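You operate a simulated robot arm through the tools that you are given. There is no shell and no other tool.

Carry out the task below with a simulated two-armed robot. There is one attempt and no reset: what you move stays moved.

## Task
Split the two tubes at CROSS: the first to STORE, the second to TEST.
Fine: release them one at a time; stop once both are there.

Only the result counts: the job must be done as asked and must still hold three seconds after the hand-in. Knocking over, shifting, dropping, spilling or breaking anything else fails it.

## Robot
Two 7-joint arms with two-finger grippers on one trunk that stands fixed in place. Base frame: the origin is at the foot of the trunk, x ahead of it, y to its left, z up. Readings come in mm, rad, newtons and seconds.
The left shoulder is at [30, 175, 1304], the right one opposite. With the tool pointing down near the work surface each hand reaches from about 100 to 760 mm from the base axis, measured 20 degrees to its own side. Payload 2.94 kg a hand.
Tool frame (each hand has its own): the origin (TCP) lies between the finger pads and is the grasp point; the fingertips stand 30 mm ahead of it; z points along the fingers, y is the line along which they close. The gripper opens to 138 mm. The gripper's body begins 109 mm behind the TCP.
Orientation is told as [roll, pitch, yaw] about the base's x, y, z axes, in that order, counted from this pose: with the fingers straight down and closing along the base's y, the tool's x points along the base's -x, its y along +y and its z along -z.

## Interface
- The arms move only by the tool nudge_tool. It takes "left_targets", "right_targets" or both (then of equal length, played together; a hand with none holds still); each is a list of rows, each a list of 3 entries, a list of its own where there are three numbers: the shift along the tool's x, y, z in mm, then the turn, a rotation vector about the tool's x, y, z in rad, then the gripper command, from -1 (shut) to 1 (fully open), values between in proportion. In form: [[[x, y, z], [ax, ay, az], jaw], ...]. A call has 1 to 20 rows; each row is the pose to reach, as a shift and turn from the pose commanded when the call began, along the tool's axes at that moment. Rows are played at 5 a second. More than 50 mm and 0.15 rad between two rows, or a gripper value outside its range, and nothing of the call is played. Where a pose cannot be reached the arm comes as near as it can. A force on the tool above 40 N (or 10 N above the force at the start of the call, whichever is more), or a blocked arm, ends the call early, and 0.2 s more pass. Each finger halts on what it meets, pressing with about 31 N; the grip force reading is that of the motor and also rises with nothing between the fingers. The clock runs only during rows and for 0.2 s after the last one: add rows that repeat a pose to give the fingers time. The reply holds the time, the measured pose of the TCP, the force on the tool along the base axes, the opening and the grip force, in the units named above and with some noise, with the torque about the TCP (base axes, N m) and any sound that the robot's microphone picked up.
- Cameras (640 x 400 px; columns grow to the right, rows downward): "scene" is now at [74.8, -33.2, 1779.4]; the picture's right is [-0.49, -0.87, 0.00], its down [-0.64, 0.35, -0.69] and it looks along [0.60, -0.33, -0.73] (base axes); focal length 310 px, centre (320, 200). "left" rides on the left gripper at [71, -19, -146] in its tool frame; the picture's right is [0.26, 0.97, 0.00], its down [-0.85, 0.23, -0.48] and it looks along [-0.46, 0.12, 0.88] (tool axes); focal length 280 px, centre (320, 200). "right" rides on the right gripper at [71, 19, -146] in its tool frame; the picture's right is [-0.26, 0.97, 0.00], its down [-0.85, -0.23, -0.48] and it looks along [-0.46, -0.12, 0.88] (tool axes); focal length 280 px, centre (320, 200). There is no depth. A picture from a camera that has moved, and an enlarged one, comes with that camera's place and axes in the base frame and with its lens. The place of the scene camera against the robot may be out by one fixed shift of up to 12 mm in any direction.
- grab_frame(camera): a new picture of that camera. The clock stands still meanwhile.
- lift_body(by): slides the trunk up (or, below 0, down) by that many mm; the arms and the scene camera ride with it, the base frame stays. It gives what a move gives, with no picture.
- aim_head(pan, tilt): turns the head with the scene camera to pan (to the left, within 2.094 rad either way) and tilt (down, from -0.506 to 1.204), counted from straight ahead of the robot. It gives what a move gives.
- inspect(camera, box): a new picture of the part [left, top, right, bottom] of that camera's present view, enlarged. The clock stands still meanwhile.
- finish_job(): hands the job in; it is judged then, once.

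Places have to be worked out from the pictures, the camera data and where the tool is seen. Open the grippers and draw the arms clear of the work before you hand the job in, unless the task says otherwise.

The tools are called after ">>>" by a JSON object that holds its "op" and its "data". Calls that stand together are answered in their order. nudge_tool: Moves the arms, as the interface text tells. Its arguments: {"type":"object","properties":{"left_targets":{"type":"array","items":{"type":"array"}},"right_targets":{"type":"array","items":{"type":"array"}}},"required":[]} The other tools are called the same way: lift_body (by) slides the trunk up or down; aim_head (pan, tilt) turns the head that bears the scene camera; grab_frame (camera) takes a picture; inspect (camera, box) takes an enlarged picture of a part of a camera's view; finish_job () hands the job in.

At the start:

```text
clock: 0.0
left_tool_pos: [503.4, -85.7, 1370.9]
left_tcp_rot: [0.0, -0.001, 0.001]
left_ft_force: [-0.9, 0.2, -0.6]
left_torque: [0.01, 0.04, -0.02]
left_width: 138.3
left_grip_force: 0.1
right_tool_pos: [482.9, -517.1, 1420.7]
right_tcp_rot: [-0.002, -0.001, 0.001]
right_ft_force: [-1.0, -0.6, -0.1]
right_torque: [-0.02, 0.02, 0.02]
right_width: 138.0
right_grip_force: 0.1
trunk travel left (down, up): [-475.0, 259.0]
head pan, tilt: [-0.508, 0.815]
```

scene: 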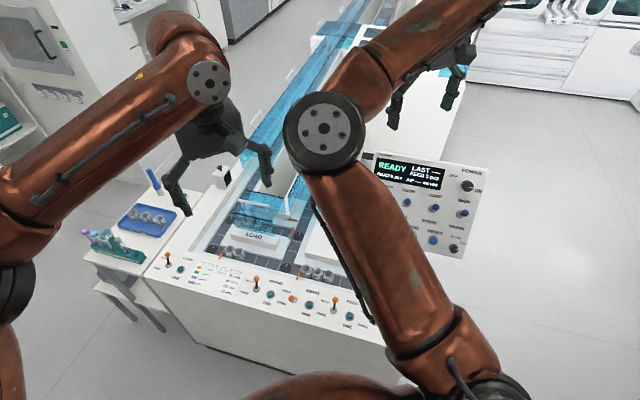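
right: 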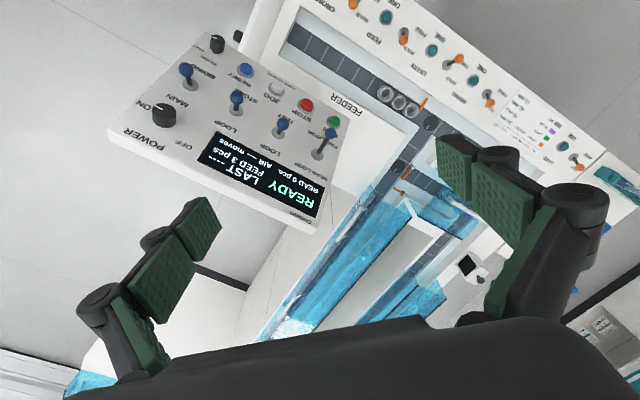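
left: 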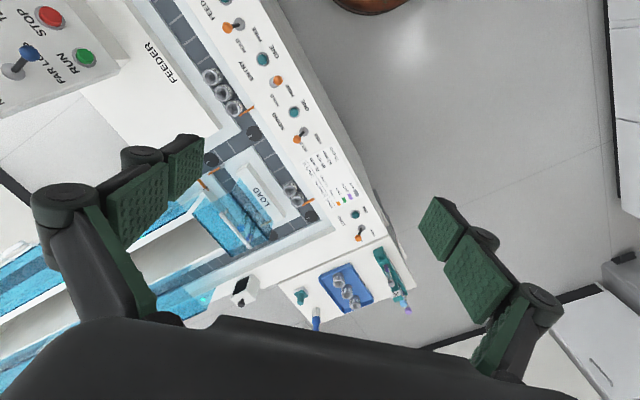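

The first pictures show a conveyor machine with switches and buttons, labels and a control panel. I'll look closer at the panels before touching anything.

>>> {"op": "inspect", "data": {"camera": "scene", "box": [140, 220, 380, 370]}}

>>> {"op": "inspect", "data": {"camera": "left", "box": [160, 0, 420, 162]}}

>>> {"op": "inspect", "data": {"camera": "left", "box": [180, 130, 440, 330]}}

>>> {"op": "inspect", "data": {"camera": "right", "box": [100, 20, 360, 220]}}

>>> {"op": "inspect", "data": {"camera": "right", "box": [280, 0, 640, 220]}}

```text
2.67 times, centred on (260, 295) of scene
camera zoom: at [74.8, -33.2, 1779.4], right [-0.49, -0.87, 0.0], down [-0.64, 0.35, -0.69], along [0.6, -0.33, -0.73], focal length 826 px, centre (480, -53)
```

zoom: 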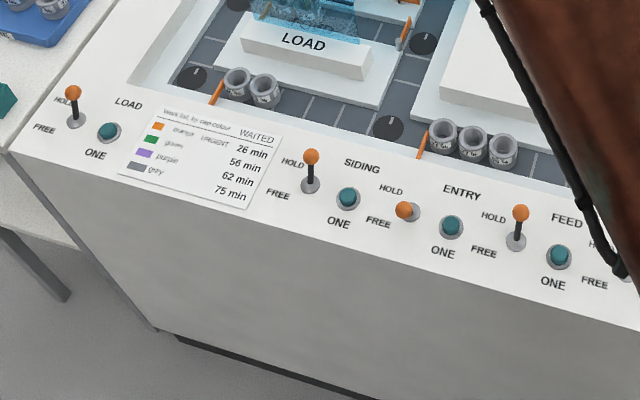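

```text
2.46 times, centred on (290, 81) of left
camera zoom: at [433.3, -106.4, 1516.5], right [-0.26, 0.96, 0.0], down [0.85, 0.23, 0.48], along [0.46, 0.12, -0.88], focal length 690 px, centre (394, 493)
```

zoom: 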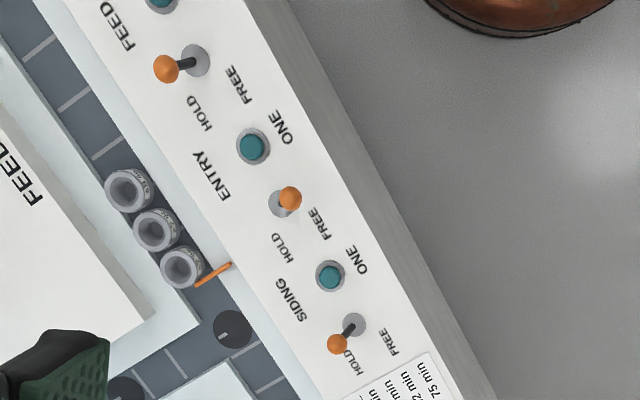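

```text
2.00 times, centred on (310, 230) of left
camera zoom: at [433.3, -106.4, 1516.5], right [-0.26, 0.96, 0.0], down [0.85, 0.23, 0.48], along [0.46, 0.12, -0.88], focal length 561 px, centre (340, 140)
```

zoom: 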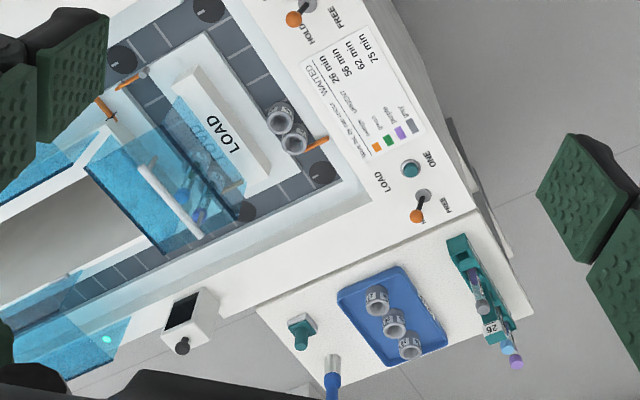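

```text
2.00 times, centred on (230, 120) of right
camera zoom: at [411.9, -497.5, 1566.1], right [0.26, 0.97, 0.0], down [0.85, -0.23, 0.48], along [0.46, -0.13, -0.88], focal length 561 px, centre (500, 360)
```

zoom: 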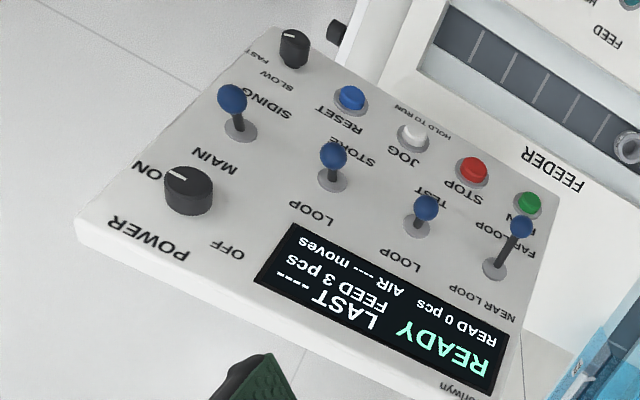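

```text
1.78 times, centred on (460, 110) of right
camera zoom: at [411.9, -497.5, 1566.1], right [0.26, 0.97, 0.0], down [0.85, -0.23, 0.48], along [0.46, -0.13, -0.88], focal length 498 px, centre (71, 360)
```

zoom: 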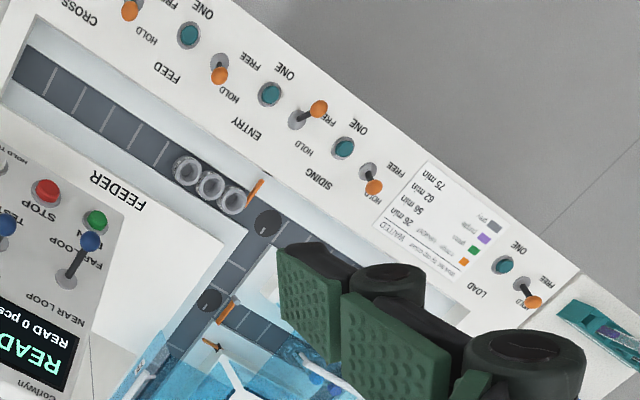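

The machine has release gates (LOAD, SIDING, ENTRY, FEED, CROSS…) on the front strip and routing switches on the right console. I need a view of the whole track, so I'll turn the head to look further along.

>>> {"op": "aim_head", "data": {"pan": -0.2, "tilt": 0.6}}

>>> {"op": "grab_frame", "data": {"camera": "scene"}}

```text
clock: 0.8
left_tool_pos: [502.9, -86.4, 1370.3]
left_tcp_rot: [-0.001, 0.002, -0.001]
left_ft_force: [-0.7, -0.9, -0.5]
left_torque: [0.01, -0.02, -0.01]
left_width: 138.2
left_grip_force: 0.1
right_tool_pos: [484.4, -515.1, 1419.8]
right_tcp_rot: [0.001, -0.001, 0.002]
right_ft_force: [-0.7, 0.7, 0.2]
right_torque: [0.0, -0.01, -0.01]
right_width: 137.9
right_grip_force: 0.0
trunk travel left (down, up): [-475.0, 259.0]
head pan, tilt: [-0.201, 0.6]
```

```text
taken
camera scene: at [91.6, -12.1, 1797.5], right [-0.2, -0.98, 0.0], down [-0.55, 0.11, -0.82], along [0.81, -0.16, -0.57], focal length 310 px, centre (320, 200)
```

scene: 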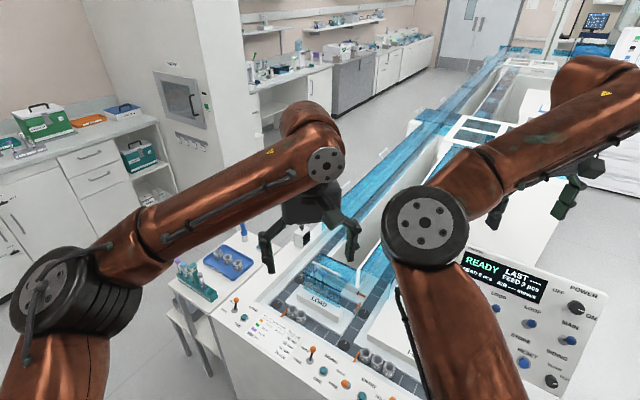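

The arms hide most of the track. I'll draw both arms back and outward at their present height, well above everything.

>>> {"op": "nudge_tool", "data": {"left_targets": [[[15, 45, 0], [0, 0, 0], 1], [[30, 90, 0], [0, 0, 0], 1], [[45, 135, 0], [0, 0, 0], 1], [[60, 180, 0], [0, 0, 0], 1], [[75, 225, 0], [0, 0, 0], 1], [[90, 270, 0], [0, 0, 0], 1], [[105, 315, 0], [0, 0, 0], 1], [[120, 360, 0], [0, 0, 0], 1]], "right_targets": [[[35, -15, 0], [0, 0, 0], 1], [[70, -30, 0], [0, 0, 0], 1], [[105, -45, 0], [0, 0, 0], 1], [[140, -60, 0], [0, 0, 0], 1], [[175, -75, 0], [0, 0, 0], 1], [[210, -90, 0], [0, 0, 0], 1], [[245, -105, 0], [0, 0, 0], 1], [[260, -120, 0], [0, 0, 0], 1]]}}

>>> {"op": "grab_frame", "data": {"camera": "scene"}}

```text
clock: 2.6
left_tool_pos: [380.6, 272.3, 1369.8]
left_tcp_rot: [-0.002, -0.002, 0.0]
left_ft_force: [-0.7, 0.5, 0.4]
left_torque: [-0.05, -0.05, -0.01]
left_width: 137.9
left_grip_force: 0.0
right_tool_pos: [222.3, -636.3, 1421.0]
right_tcp_rot: [-0.005, -0.001, 0.001]
right_ft_force: [0.2, -0.3, -0.5]
right_torque: [-0.02, -0.04, 0.03]
right_width: 138.0
right_grip_force: 0.0
trunk travel left (down, up): [-475.0, 259.0]
head pan, tilt: [-0.201, 0.6]
```

```text
taken
camera scene: at [89.1, -10.3, 1797.7], right [-0.2, -0.98, 0.0], down [-0.55, 0.11, -0.83], along [0.81, -0.17, -0.56], focal length 310 px, centre (320, 200)
```

scene: 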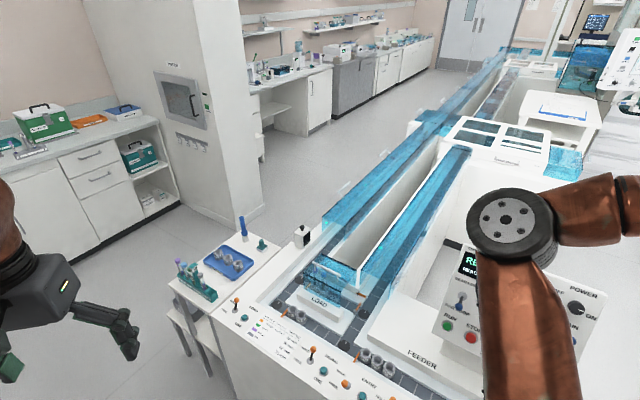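

Much clearer; a long covered track leads to the far end of the room. I'll zoom in on several parts of this view.

>>> {"op": "inspect", "data": {"camera": "scene", "box": [400, 0, 640, 150]}}

>>> {"op": "inspect", "data": {"camera": "scene", "box": [260, 150, 500, 300]}}

>>> {"op": "inspect", "data": {"camera": "scene", "box": [230, 250, 470, 400]}}

>>> {"op": "inspect", "data": {"camera": "scene", "box": [160, 200, 320, 320]}}

>>> {"op": "aim_head", "data": {"pan": -0.5, "tilt": 0.75}}

>>> {"op": "grab_frame", "data": {"camera": "scene"}}

```text
2.67 times, centred on (520, 75) of scene
camera zoom: at [89.1, -10.3, 1797.7], right [-0.2, -0.98, 0.0], down [-0.55, 0.11, -0.83], along [0.81, -0.17, -0.56], focal length 826 px, centre (-213, 533)
```

zoom: 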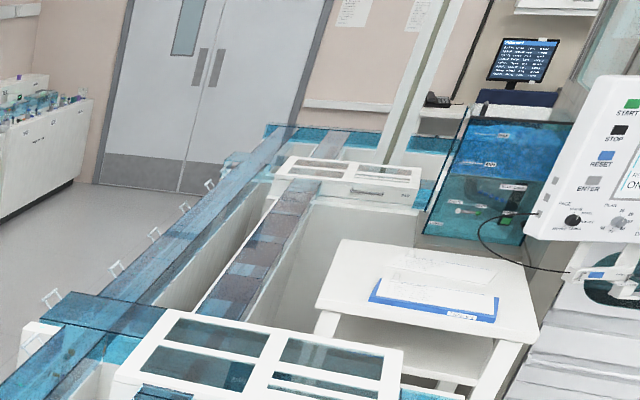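

```text
2.67 times, centred on (380, 225) of scene
camera zoom: at [89.1, -10.3, 1797.7], right [-0.2, -0.98, 0.0], down [-0.55, 0.11, -0.83], along [0.81, -0.17, -0.56], focal length 826 px, centre (160, 133)
```

zoom: 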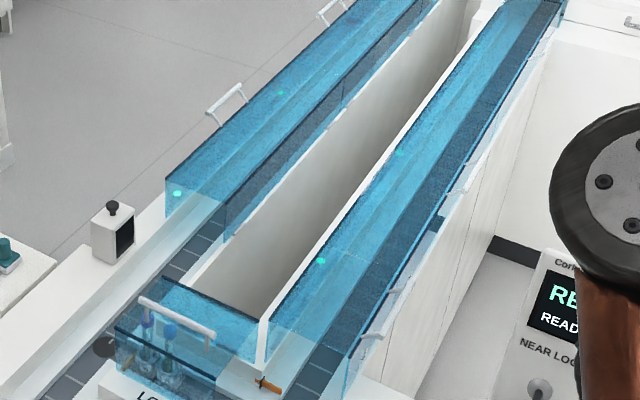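

```text
2.67 times, centred on (350, 325) of scene
camera zoom: at [89.1, -10.3, 1797.7], right [-0.2, -0.98, 0.0], down [-0.55, 0.11, -0.83], along [0.81, -0.17, -0.56], focal length 826 px, centre (240, -133)
```

zoom: 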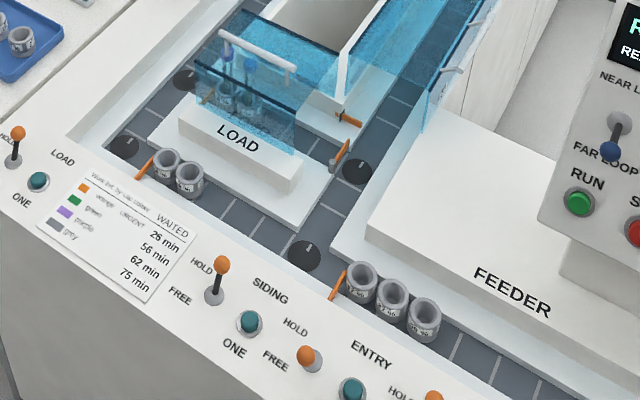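

```text
3.33 times, centred on (240, 260) of scene
camera zoom: at [89.1, -10.3, 1797.7], right [-0.2, -0.98, 0.0], down [-0.55, 0.11, -0.83], along [0.81, -0.17, -0.56], focal length 1033 px, centre (587, 0)
```

zoom: 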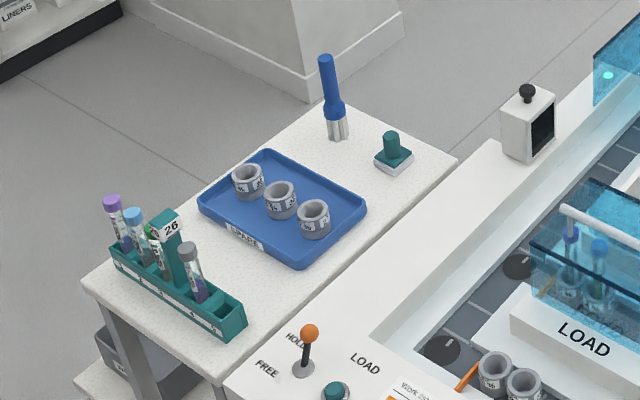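

```text
clock: 3.4
left_tool_pos: [381.9, 272.1, 1370.1]
left_tcp_rot: [0.0, 0.0, 0.001]
left_ft_force: [0.9, -0.2, -0.5]
left_torque: [0.04, -0.02, 0.02]
left_width: 138.0
left_grip_force: 0.1
right_tool_pos: [223.8, -636.3, 1418.8]
right_tcp_rot: [-0.002, 0.0, 0.003]
right_ft_force: [1.0, -0.3, 0.4]
right_torque: [0.0, 0.01, 0.0]
right_width: 137.7
right_grip_force: 0.0
trunk travel left (down, up): [-475.0, 259.0]
head pan, tilt: [-0.499, 0.75]
```

```text
taken
camera scene: at [77.9, -34.0, 1784.7], right [-0.48, -0.88, 0.0], down [-0.6, 0.33, -0.73], along [0.64, -0.35, -0.68], focal length 310 px, centre (320, 200)
```

scene: 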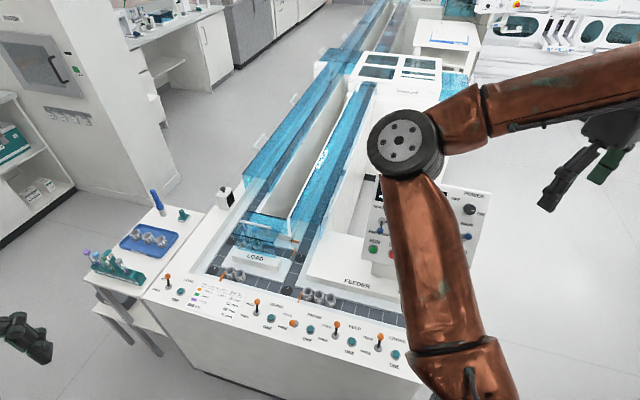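

The right arm's elbow still hides the console. I'll move the right hand further out to the right, then look again.

>>> {"op": "nudge_tool", "data": {"right_targets": [[[30, -35, 0], [0, 0, 0], 1], [[60, -70, 0], [0, 0, 0], 1], [[90, -105, 0], [0, 0, 0], 1], [[120, -140, 0], [0, 0, 0], 1], [[150, -160, 0], [0, 0, 0], 1], [[180, -160, 0], [0, 0, 0], 1], [[220, -160, 0], [0, 0, 0], 1], [[260, -160, 0], [0, 0, 0], 1]]}}

>>> {"op": "aim_head", "data": {"pan": -0.6, "tilt": 0.85}}

>>> {"op": "grab_frame", "data": {"camera": "scene"}}

```text
clock: 5.2
left_tool_pos: [379.8, 272.1, 1370.2]
left_tcp_rot: [0.0, -0.003, 0.001]
left_ft_force: [-0.5, 0.3, -0.6]
left_torque: [0.01, -0.03, 0.0]
left_width: 138.2
left_grip_force: 0.0
right_tool_pos: [-37.6, -795.9, 1423.0]
right_tcp_rot: [-0.002, -0.001, 0.003]
right_ft_force: [0.4, 0.5, 0.3]
right_torque: [0.0, 0.01, 0.0]
right_width: 137.8
right_grip_force: 0.1
trunk travel left (down, up): [-475.0, 259.0]
head pan, tilt: [-0.499, 0.75]
```

```text
clock: 5.9
left_tool_pos: [381.2, 271.3, 1369.9]
left_tcp_rot: [0.001, 0.001, 0.001]
left_ft_force: [0.1, 0.7, 0.3]
left_torque: [-0.01, 0.03, 0.01]
left_width: 138.1
left_grip_force: 0.1
right_tool_pos: [-34.9, -795.5, 1424.2]
right_tcp_rot: [-0.001, 0.0, 0.003]
right_ft_force: [0.5, 0.3, 0.4]
right_torque: [0.01, 0.04, 0.02]
right_width: 138.1
right_grip_force: 0.1
trunk travel left (down, up): [-475.0, 259.0]
head pan, tilt: [-0.6, 0.85]
```

```text
taken
camera scene: at [70.0, -38.2, 1776.6], right [-0.56, -0.83, 0.0], down [-0.62, 0.42, -0.66], along [0.54, -0.37, -0.75], focal length 310 px, centre (320, 200)
```

scene: 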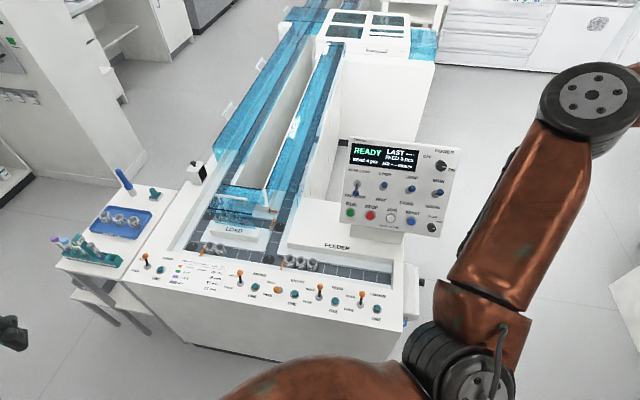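

Now the console and the front strip are both visible. I'll enlarge each part to read labels, lever states and gates.

>>> {"op": "inspect", "data": {"camera": "scene", "box": [335, 130, 475, 240]}}

>>> {"op": "inspect", "data": {"camera": "scene", "box": [220, 230, 420, 345]}}

>>> {"op": "inspect", "data": {"camera": "scene", "box": [130, 180, 310, 310]}}

>>> {"op": "inspect", "data": {"camera": "scene", "box": [200, 0, 450, 160]}}

```text
3.64 times, centred on (405, 185) of scene
camera zoom: at [70.0, -38.2, 1776.6], right [-0.56, -0.83, 0.0], down [-0.62, 0.42, -0.66], along [0.54, -0.37, -0.75], focal length 1127 px, centre (11, 254)
```

zoom: 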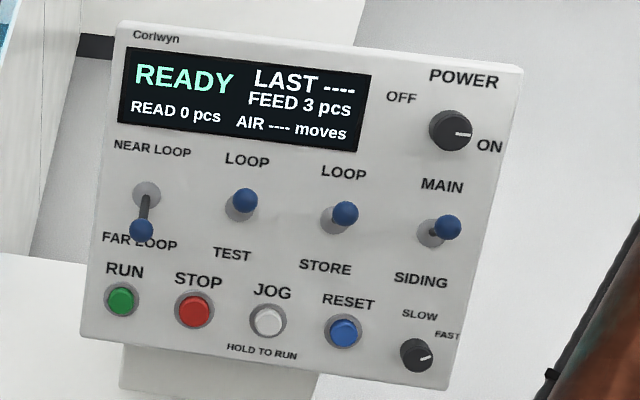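

```text
3.20 times, centred on (320, 288) of scene
camera zoom: at [70.0, -38.2, 1776.6], right [-0.56, -0.83, 0.0], down [-0.62, 0.42, -0.66], along [0.54, -0.37, -0.75], focal length 992 px, centre (320, -80)
```

zoom: 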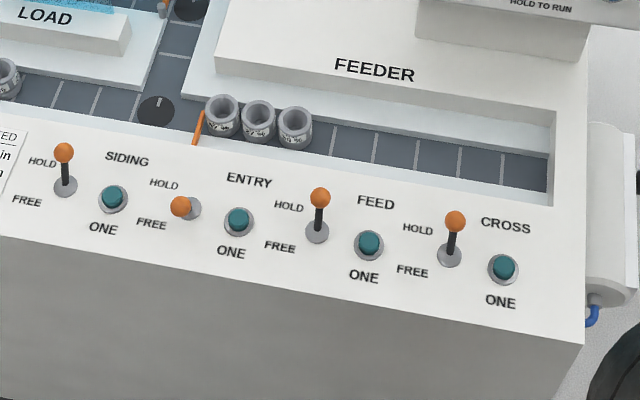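

```text
3.08 times, centred on (220, 245) of scene
camera zoom: at [70.0, -38.2, 1776.6], right [-0.56, -0.83, 0.0], down [-0.62, 0.42, -0.66], along [0.54, -0.37, -0.75], focal length 953 px, centre (628, 62)
```

zoom: 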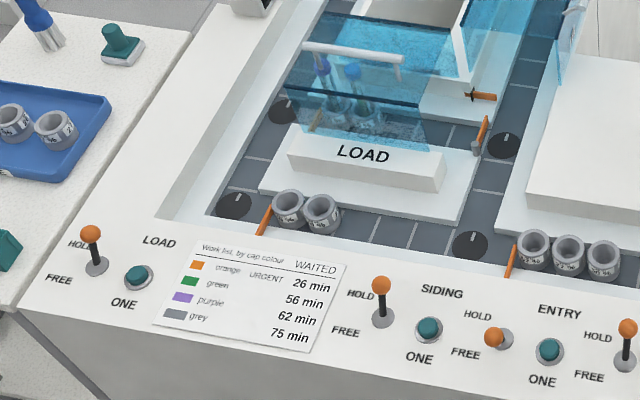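

```text
2.50 times, centred on (325, 80) of scene
camera zoom: at [70.0, -38.2, 1776.6], right [-0.56, -0.83, 0.0], down [-0.62, 0.42, -0.66], along [0.54, -0.37, -0.75], focal length 775 px, centre (308, 500)
```

zoom: 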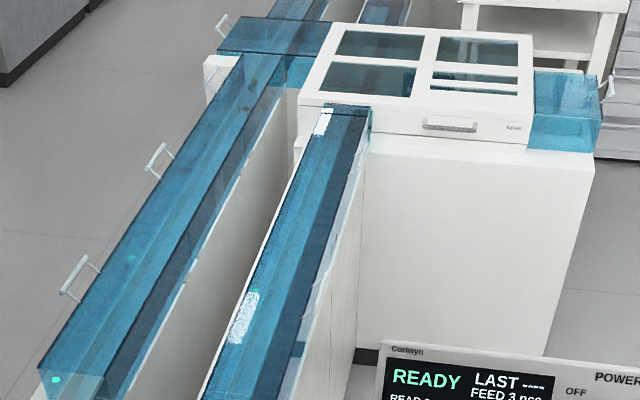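

All levers are read: SIDING/LOAD/FEED/CROSS at HOLD, ENTRY at FREE, console levers at FAR LOOP, LOOP, LOOP, MAIN. I'll zoom to find STORE and TEST and the two tubes at CROSS.

>>> {"op": "inspect", "data": {"camera": "scene", "box": [380, 20, 450, 70]}}

>>> {"op": "inspect", "data": {"camera": "scene", "box": [200, 180, 310, 260]}}

>>> {"op": "aim_head", "data": {"pan": -0.35, "tilt": 0.35}}

>>> {"op": "grab_frame", "data": {"camera": "scene"}}

>>> {"op": "inspect", "data": {"camera": "scene", "box": [360, 60, 640, 240]}}

>>> {"op": "inspect", "data": {"camera": "scene", "box": [240, 80, 440, 210]}}

```text
8.00 times, centred on (415, 45) of scene
camera zoom: at [70.0, -38.2, 1776.6], right [-0.56, -0.83, 0.0], down [-0.62, 0.42, -0.66], along [0.54, -0.37, -0.75], focal length 2479 px, centre (-440, 1440)
```

zoom: 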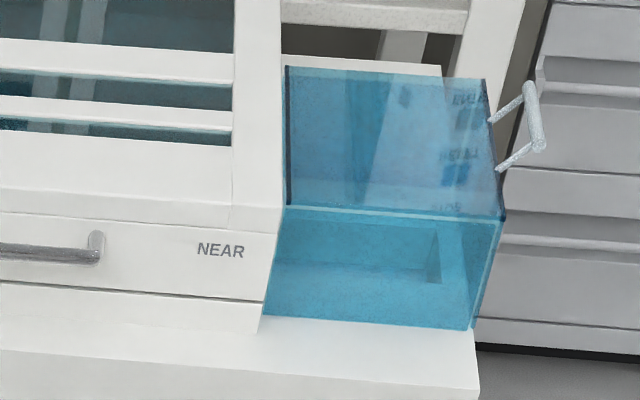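

```text
5.00 times, centred on (255, 220) of scene
camera zoom: at [70.0, -38.2, 1776.6], right [-0.56, -0.83, 0.0], down [-0.62, 0.42, -0.66], along [0.54, -0.37, -0.75], focal length 1549 px, centre (645, 100)
```

zoom: 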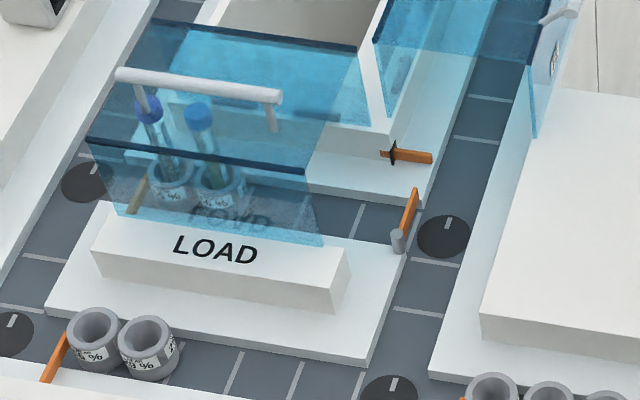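

```text
clock: 6.8
left_tool_pos: [382.3, 271.5, 1370.9]
left_tcp_rot: [0.0, 0.001, 0.001]
left_ft_force: [0.2, -0.9, -0.5]
left_torque: [0.01, 0.04, 0.02]
left_width: 138.2
left_grip_force: 0.0
right_tool_pos: [-36.6, -795.8, 1424.0]
right_tcp_rot: [-0.003, -0.002, 0.003]
right_ft_force: [-0.2, -0.2, 0.0]
right_torque: [0.01, 0.02, 0.0]
right_width: 137.8
right_grip_force: 0.0
trunk travel left (down, up): [-475.0, 259.0]
head pan, tilt: [-0.351, 0.351]
```

```text
taken
camera scene: at [92.2, -26.3, 1820.2], right [-0.34, -0.94, 0.0], down [-0.32, 0.12, -0.94], along [0.88, -0.32, -0.34], focal length 310 px, centre (320, 200)
```

scene: 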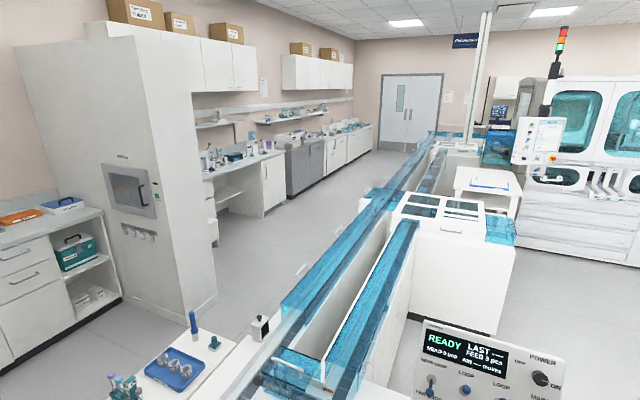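

```text
2.22 times, centred on (500, 150) of scene
camera zoom: at [92.2, -26.3, 1820.2], right [-0.34, -0.94, 0.0], down [-0.32, 0.12, -0.94], along [0.88, -0.32, -0.34], focal length 689 px, centre (-80, 311)
```

zoom: 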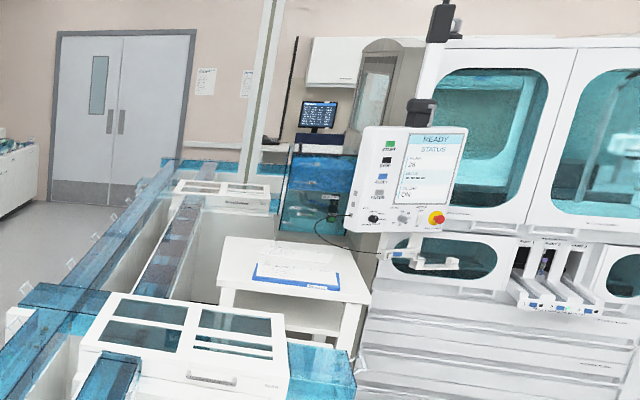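

```text
3.08 times, centred on (340, 145) of scene
camera zoom: at [92.2, -26.3, 1820.2], right [-0.34, -0.94, 0.0], down [-0.32, 0.12, -0.94], along [0.88, -0.32, -0.34], focal length 953 px, centre (258, 369)
```

zoom: 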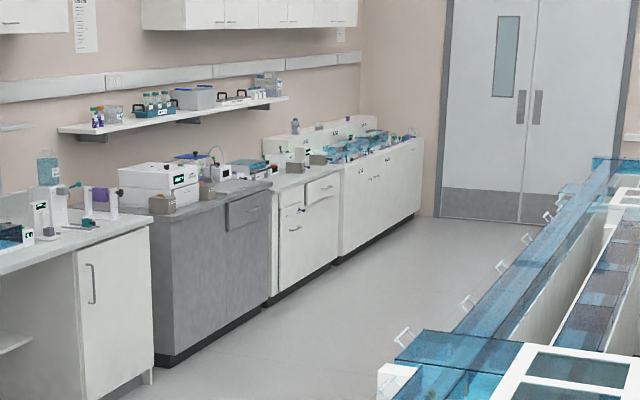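

The near turn-around box is labelled NEAR, so a FAR box sits at the far end. I'll zoom hard on the far area for TEST/STORE labels.

>>> {"op": "inspect", "data": {"camera": "scene", "box": [390, 120, 530, 200]}}

>>> {"op": "inspect", "data": {"camera": "scene", "box": [480, 95, 560, 165]}}

>>> {"op": "inspect", "data": {"camera": "scene", "box": [390, 185, 530, 265]}}

>>> {"op": "inspect", "data": {"camera": "scene", "box": [440, 20, 520, 70]}}

>>> {"op": "aim_head", "data": {"pan": -0.75, "tilt": 0.4}}

>>> {"op": "grab_frame", "data": {"camera": "scene"}}

```text
4.57 times, centred on (460, 160) of scene
camera zoom: at [92.2, -26.3, 1820.2], right [-0.34, -0.94, 0.0], down [-0.32, 0.12, -0.94], along [0.88, -0.32, -0.34], focal length 1416 px, centre (-320, 383)
```

zoom: 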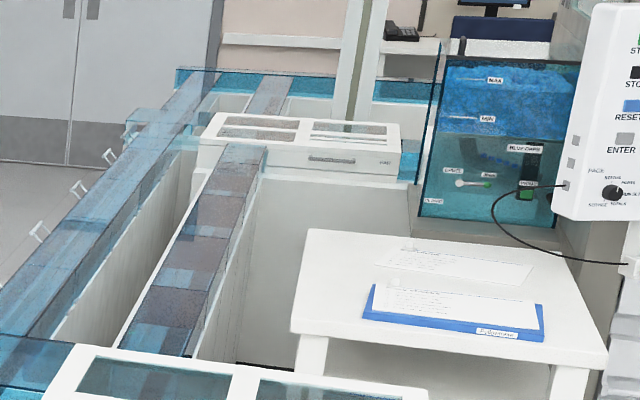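

```text
5.71 times, centred on (520, 130) of scene
camera zoom: at [92.2, -26.3, 1820.2], right [-0.34, -0.94, 0.0], down [-0.32, 0.12, -0.94], along [0.88, -0.32, -0.34], focal length 1771 px, centre (-823, 600)
```

zoom: 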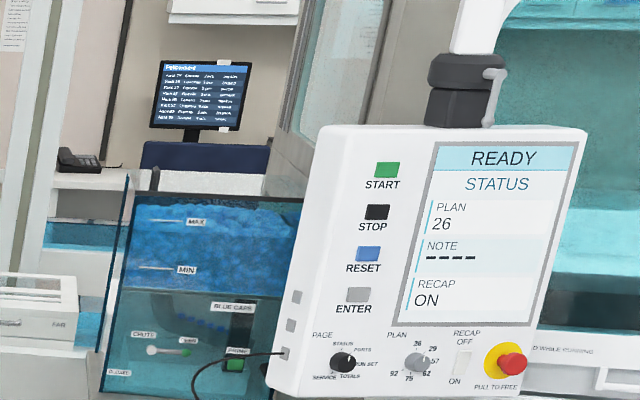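

```text
4.57 times, centred on (460, 225) of scene
camera zoom: at [92.2, -26.3, 1820.2], right [-0.34, -0.94, 0.0], down [-0.32, 0.12, -0.94], along [0.88, -0.32, -0.34], focal length 1416 px, centre (-320, 86)
```

zoom: 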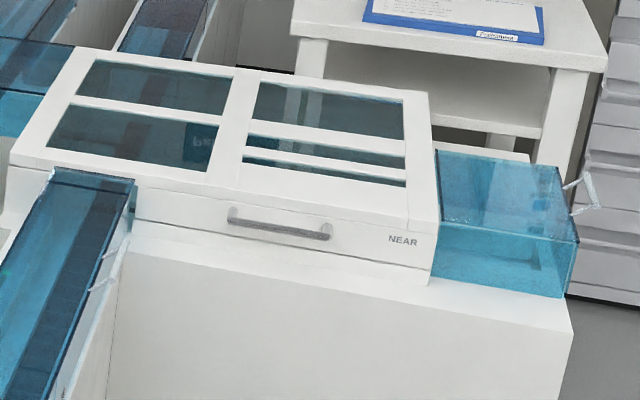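

```text
8.00 times, centred on (480, 45) of scene
camera zoom: at [92.2, -26.3, 1820.2], right [-0.34, -0.94, 0.0], down [-0.32, 0.12, -0.94], along [0.88, -0.32, -0.34], focal length 2479 px, centre (-960, 1440)
```

zoom: 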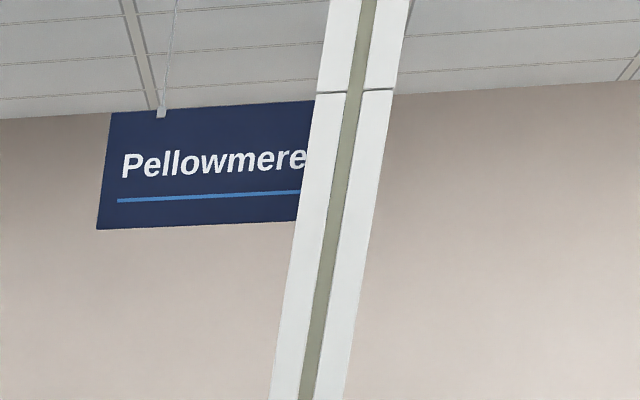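

```text
clock: 7.7
left_tool_pos: [382.2, 271.9, 1369.7]
left_tcp_rot: [-0.001, 0.0, 0.001]
left_ft_force: [0.3, 0.2, -0.2]
left_torque: [-0.02, 0.01, 0.01]
left_width: 137.8
left_grip_force: 0.0
right_tool_pos: [-35.4, -795.7, 1423.2]
right_tcp_rot: [-0.002, -0.002, 0.002]
right_ft_force: [-0.2, 0.9, 0.2]
right_torque: [0.0, 0.0, 0.01]
right_width: 137.8
right_grip_force: 0.1
trunk travel left (down, up): [-475.0, 259.0]
head pan, tilt: [-0.75, 0.4]
```

```text
taken
camera scene: at [72.5, -57.3, 1815.8], right [-0.68, -0.73, 0.0], down [-0.28, 0.27, -0.92], along [0.67, -0.63, -0.39], focal length 310 px, centre (320, 200)
```

scene: 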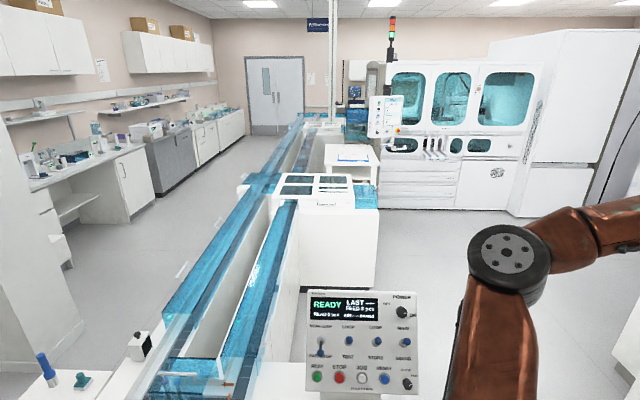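

The layout is a long double track with NEAR and FAR turn-around boxes, each with a blue stub on its right side. I'll raise the trunk for a higher viewpoint and look again for markings of TEST and STORE.

>>> {"op": "lift_body", "data": {"by": 255}}

>>> {"op": "aim_head", "data": {"pan": -0.5, "tilt": 0.55}}

>>> {"op": "grab_frame", "data": {"camera": "scene"}}

>>> {"op": "inspect", "data": {"camera": "scene", "box": [330, 20, 490, 120]}}

>>> {"op": "inspect", "data": {"camera": "scene", "box": [310, 90, 470, 190]}}

```text
clock: 10.3
left_tool_pos: [382.0, 273.9, 1624.6]
left_tcp_rot: [0.002, -0.001, 0.002]
left_ft_force: [-1.0, 0.4, 0.5]
left_torque: [0.02, -0.02, -0.01]
left_width: 138.4
left_grip_force: 0.1
right_tool_pos: [-35.8, -797.3, 1675.5]
right_tcp_rot: [-0.002, -0.003, 0.0]
right_ft_force: [-0.4, 0.5, -0.4]
right_torque: [-0.05, 0.01, -0.02]
right_width: 138.1
right_grip_force: 0.0
trunk travel left (down, up): [-730.0, 4.0]
head pan, tilt: [-0.75, 0.4]
```

```text
clock: 11.1
left_tool_pos: [382.4, 273.9, 1625.1]
left_tcp_rot: [-0.001, 0.0, 0.002]
left_ft_force: [0.5, -0.4, -0.2]
left_torque: [-0.03, 0.02, -0.01]
left_width: 138.0
left_grip_force: 0.1
right_tool_pos: [-35.4, -796.6, 1675.4]
right_tcp_rot: [-0.001, -0.004, 0.002]
right_ft_force: [1.0, 1.5, 0.9]
right_torque: [0.01, 0.02, 0.0]
right_width: 138.0
right_grip_force: 0.0
trunk travel left (down, up): [-730.0, 4.0]
head pan, tilt: [-0.499, 0.55]
```

```text
taken
camera scene: at [62.4, -37.4, 2056.7], right [-0.48, -0.88, 0.0], down [-0.46, 0.25, -0.85], along [0.75, -0.41, -0.52], focal length 310 px, centre (320, 200)
```

scene: 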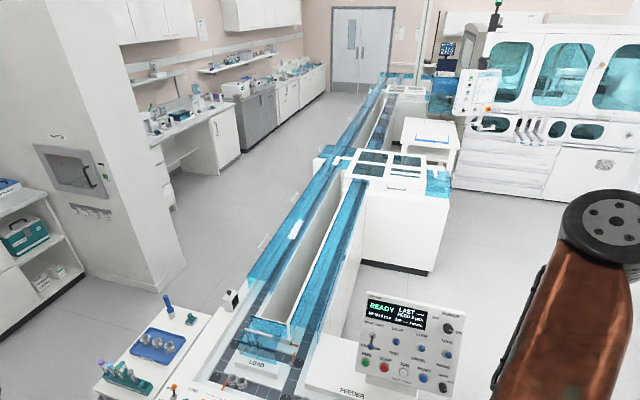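

```text
4.00 times, centred on (410, 70) of scene
camera zoom: at [62.4, -37.4, 2056.7], right [-0.48, -0.88, 0.0], down [-0.46, 0.25, -0.85], along [0.75, -0.41, -0.52], focal length 1239 px, centre (-40, 720)
```

zoom: 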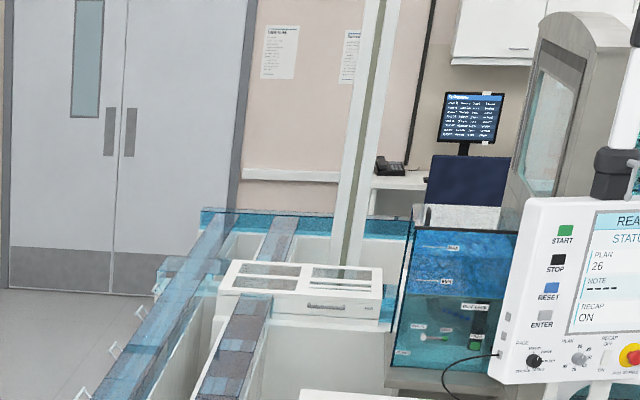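

```text
4.00 times, centred on (390, 140) of scene
camera zoom: at [62.4, -37.4, 2056.7], right [-0.48, -0.88, 0.0], down [-0.46, 0.25, -0.85], along [0.75, -0.41, -0.52], focal length 1239 px, centre (40, 440)
```

zoom: 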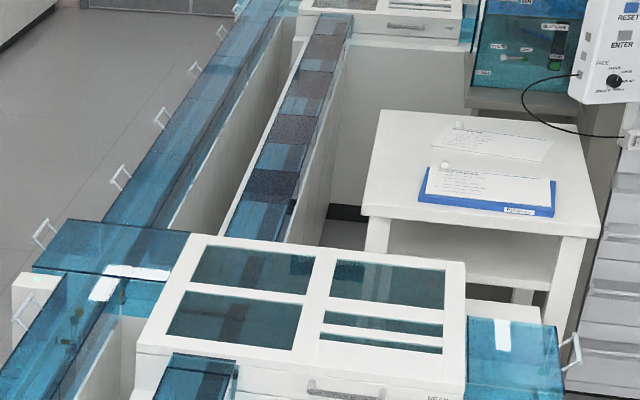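

Through the NEAR box windows I seem to see some text; I'll magnify those windows and the stub, as well as the FAR box.

>>> {"op": "inspect", "data": {"camera": "scene", "box": [345, 145, 425, 195]}}

>>> {"op": "inspect", "data": {"camera": "scene", "box": [415, 155, 465, 200]}}

>>> {"op": "inspect", "data": {"camera": "scene", "box": [370, 65, 440, 110]}}

>>> {"op": "inspect", "data": {"camera": "scene", "box": [215, 280, 345, 390]}}

>>> {"op": "inspect", "data": {"camera": "scene", "box": [300, 140, 360, 185]}}

```text
8.00 times, centred on (385, 170) of scene
camera zoom: at [62.4, -37.4, 2056.7], right [-0.48, -0.88, 0.0], down [-0.46, 0.25, -0.85], along [0.75, -0.41, -0.52], focal length 2479 px, centre (-200, 440)
```

zoom: 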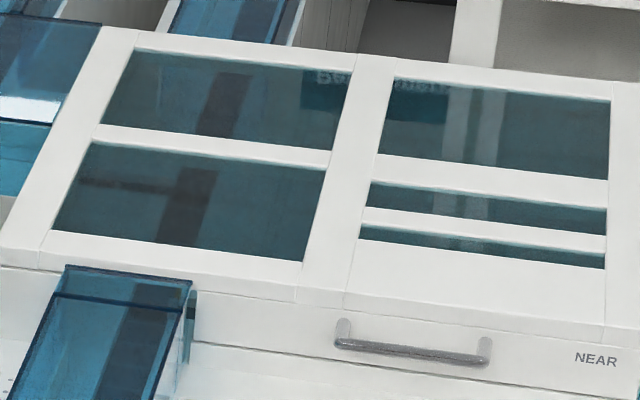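

```text
8.89 times, centred on (440, 178) of scene
camera zoom: at [62.4, -37.4, 2056.7], right [-0.48, -0.88, 0.0], down [-0.46, 0.25, -0.85], along [0.75, -0.41, -0.52], focal length 2754 px, centre (-747, 400)
```

zoom: 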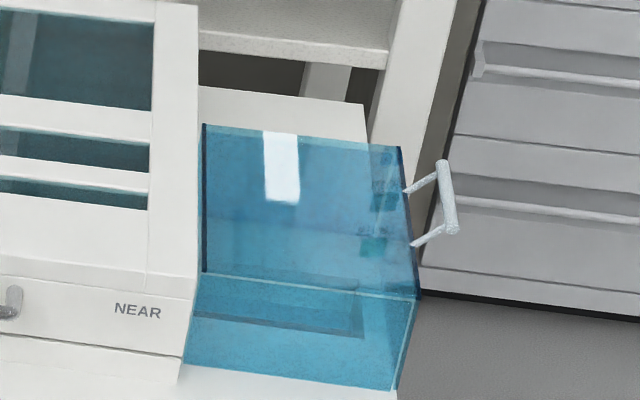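

```text
8.89 times, centred on (405, 88) of scene
camera zoom: at [62.4, -37.4, 2056.7], right [-0.48, -0.88, 0.0], down [-0.46, 0.25, -0.85], along [0.75, -0.41, -0.52], focal length 2754 px, centre (-436, 1200)
```

zoom: 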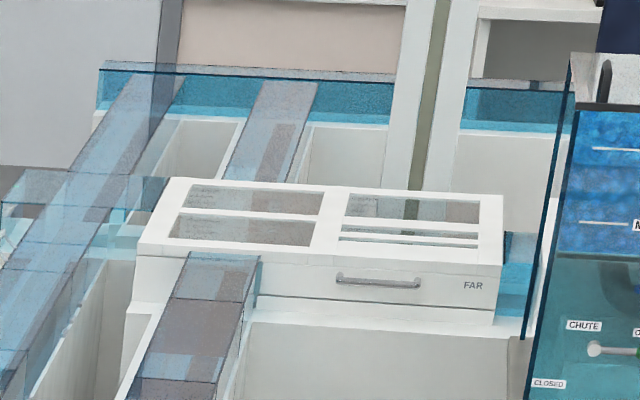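

```text
3.64 times, centred on (280, 335) of scene
camera zoom: at [62.4, -37.4, 2056.7], right [-0.48, -0.88, 0.0], down [-0.46, 0.25, -0.85], along [0.75, -0.41, -0.52], focal length 1127 px, centre (466, -291)
```

zoom: 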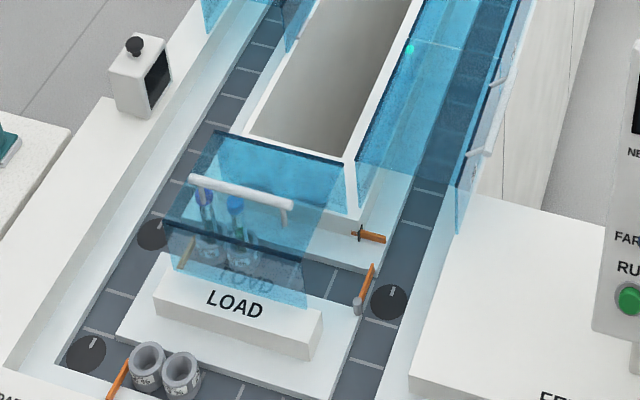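

```text
8.89 times, centred on (330, 162) of scene
camera zoom: at [62.4, -37.4, 2056.7], right [-0.48, -0.88, 0.0], down [-0.46, 0.25, -0.85], along [0.75, -0.41, -0.52], focal length 2754 px, centre (231, 533)
```

zoom: 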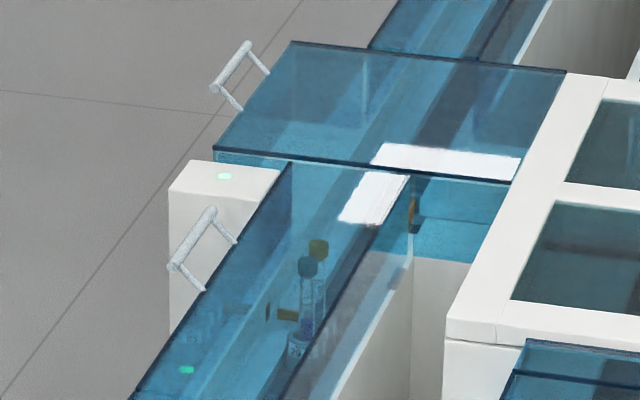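

New insight: two more tubes (greenish and yellow caps) stand on the left track by an orange gate just before the NEAR junction, which may be CROSS, while the blue-capped pair behind LOAD may be at SIDING. I'll magnify these spots much more.

>>> {"op": "inspect", "data": {"camera": "scene", "box": [318, 155, 358, 180]}}

>>> {"op": "inspect", "data": {"camera": "scene", "box": [240, 310, 320, 360]}}

>>> {"op": "inspect", "data": {"camera": "scene", "box": [350, 148, 390, 173]}}

>>> {"op": "inspect", "data": {"camera": "scene", "box": [390, 150, 430, 175]}}

>>> {"op": "inspect", "data": {"camera": "scene", "box": [425, 165, 455, 190]}}

>>> {"op": "inspect", "data": {"camera": "scene", "box": [380, 78, 440, 105]}}

```text
16.00 times, centred on (338, 168) of scene
camera zoom: at [62.4, -37.4, 2056.7], right [-0.48, -0.88, 0.0], down [-0.46, 0.25, -0.85], along [0.75, -0.41, -0.52], focal length 4958 px, centre (32, 720)
```

zoom: 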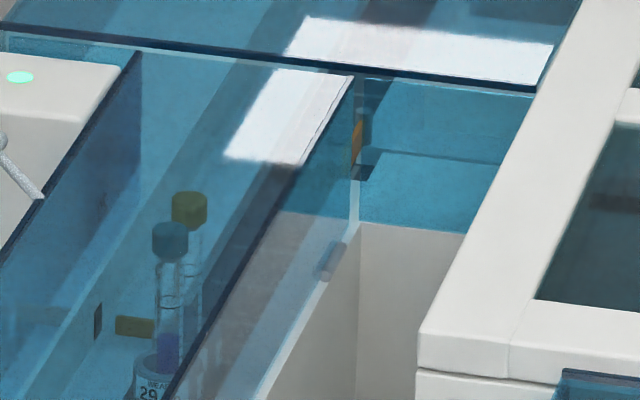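

```text
8.00 times, centred on (280, 335) of scene
camera zoom: at [62.4, -37.4, 2056.7], right [-0.48, -0.88, 0.0], down [-0.46, 0.25, -0.85], along [0.75, -0.41, -0.52], focal length 2479 px, centre (640, -880)
```

zoom: 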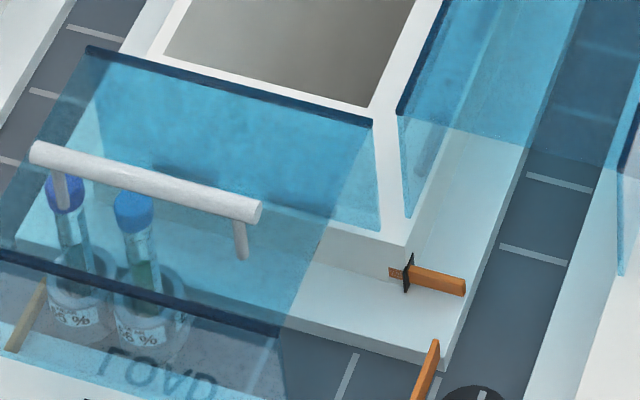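

```text
16.00 times, centred on (370, 160) of scene
camera zoom: at [62.4, -37.4, 2056.7], right [-0.48, -0.88, 0.0], down [-0.46, 0.25, -0.85], along [0.75, -0.41, -0.52], focal length 4958 px, centre (-480, 832)
```

zoom: 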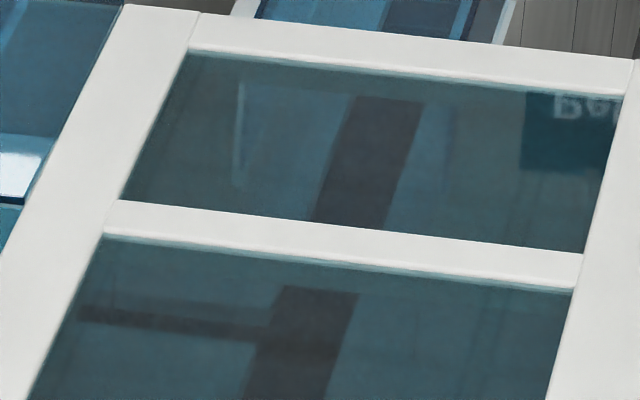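

```text
16.00 times, centred on (410, 162) of scene
camera zoom: at [62.4, -37.4, 2056.7], right [-0.48, -0.88, 0.0], down [-0.46, 0.25, -0.85], along [0.75, -0.41, -0.52], focal length 4958 px, centre (-1120, 800)
```

zoom: 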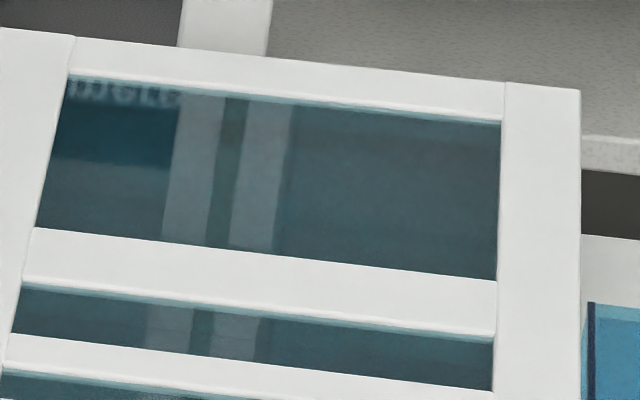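

```text
16.00 times, centred on (440, 178) of scene
camera zoom: at [62.4, -37.4, 2056.7], right [-0.48, -0.88, 0.0], down [-0.46, 0.25, -0.85], along [0.75, -0.41, -0.52], focal length 4958 px, centre (-1600, 560)
```

zoom: 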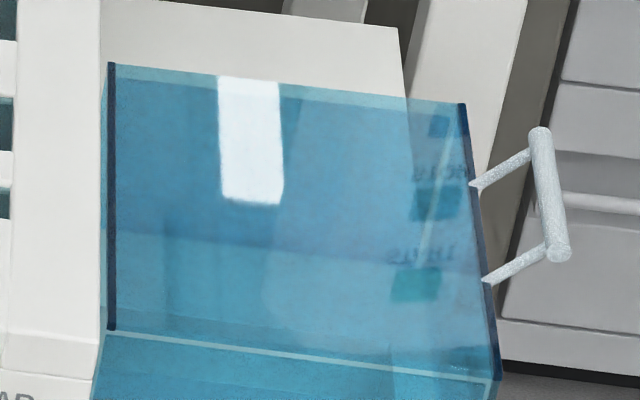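

```text
10.67 times, centred on (410, 92) of scene
camera zoom: at [62.4, -37.4, 2056.7], right [-0.48, -0.88, 0.0], down [-0.46, 0.25, -0.85], along [0.75, -0.41, -0.52], focal length 3305 px, centre (-640, 1357)
```

zoom: 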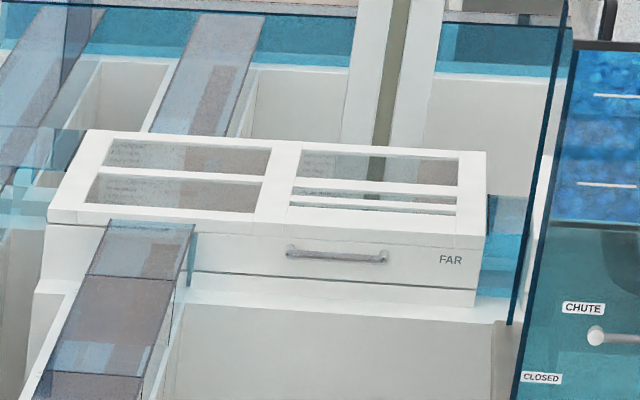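

The pair by the NEAR junction sits behind an orange gate with a black pivot, so five gates match five names: LOAD, FEED, ENTRY, SIDING (blue pair behind LOAD) and CROSS (pair before the NEAR junction). To find STORE/TEST I'll bring the right hand camera forward, tilted to look ahead, staying high.

>>> {"op": "nudge_tool", "data": {"right_targets": [[[-45, 13, 0], [0, -0.07, 0], 1], [[-90, 26, 0], [0, -0.14, 0], 1], [[-135, 39, 0], [0, -0.21, 0], 1], [[-180, 52, 0], [0, -0.28, 0], 1], [[-225, 65, 0], [0, -0.35, 0], 1], [[-270, 78, 0], [0, -0.42, 0], 1], [[-315, 91, 0], [0, -0.49, 0], 1], [[-360, 104, 0], [0, -0.56, 0], 1], [[-405, 117, 0], [0, -0.63, 0], 1], [[-450, 130, 0], [0, -0.7, 0], 1], [[-485, 147, 0], [0, -0.77, 0], 1]]}}

>>> {"op": "grab_frame", "data": {"camera": "right"}}

>>> {"op": "grab_frame", "data": {"camera": "scene"}}

```text
clock: 13.5
left_tool_pos: [384.3, 276.4, 1625.6]
left_tcp_rot: [-0.002, 0.0, 0.003]
left_ft_force: [-0.6, 0.1, -0.1]
left_torque: [-0.05, 0.07, 0.0]
left_width: 138.0
left_grip_force: 0.0
right_tool_pos: [453.5, -644.8, 1676.0]
right_tcp_rot: [-0.004, -0.773, 0.005]
right_ft_force: [0.2, -0.2, -0.1]
right_torque: [-0.07, 0.0, -0.04]
right_width: 138.0
right_grip_force: 0.0
trunk travel left (down, up): [-730.0, 4.0]
head pan, tilt: [-0.499, 0.55]
```

```text
taken
camera right: at [299.9, -626.1, 1729.3], right [0.19, 0.97, 0.18], down [0.28, -0.23, 0.93], along [0.94, -0.12, -0.31], focal length 280 px, centre (320, 200)
```

right: 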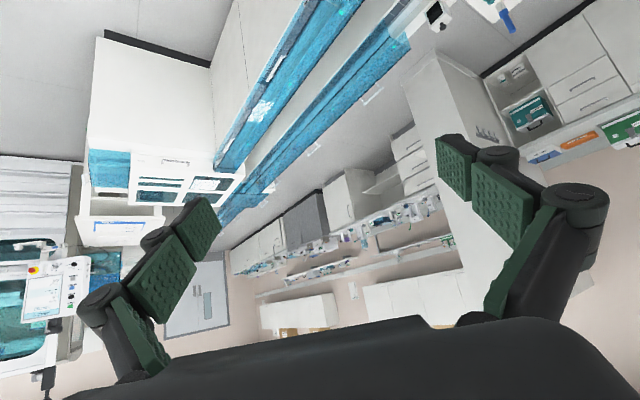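

```text
taken
camera scene: at [63.8, -34.8, 2056.7], right [-0.48, -0.88, 0.0], down [-0.46, 0.25, -0.85], along [0.75, -0.41, -0.52], focal length 310 px, centre (320, 200)
```

scene: 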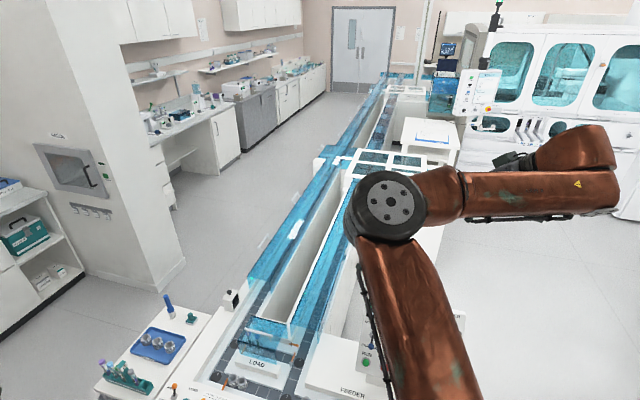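

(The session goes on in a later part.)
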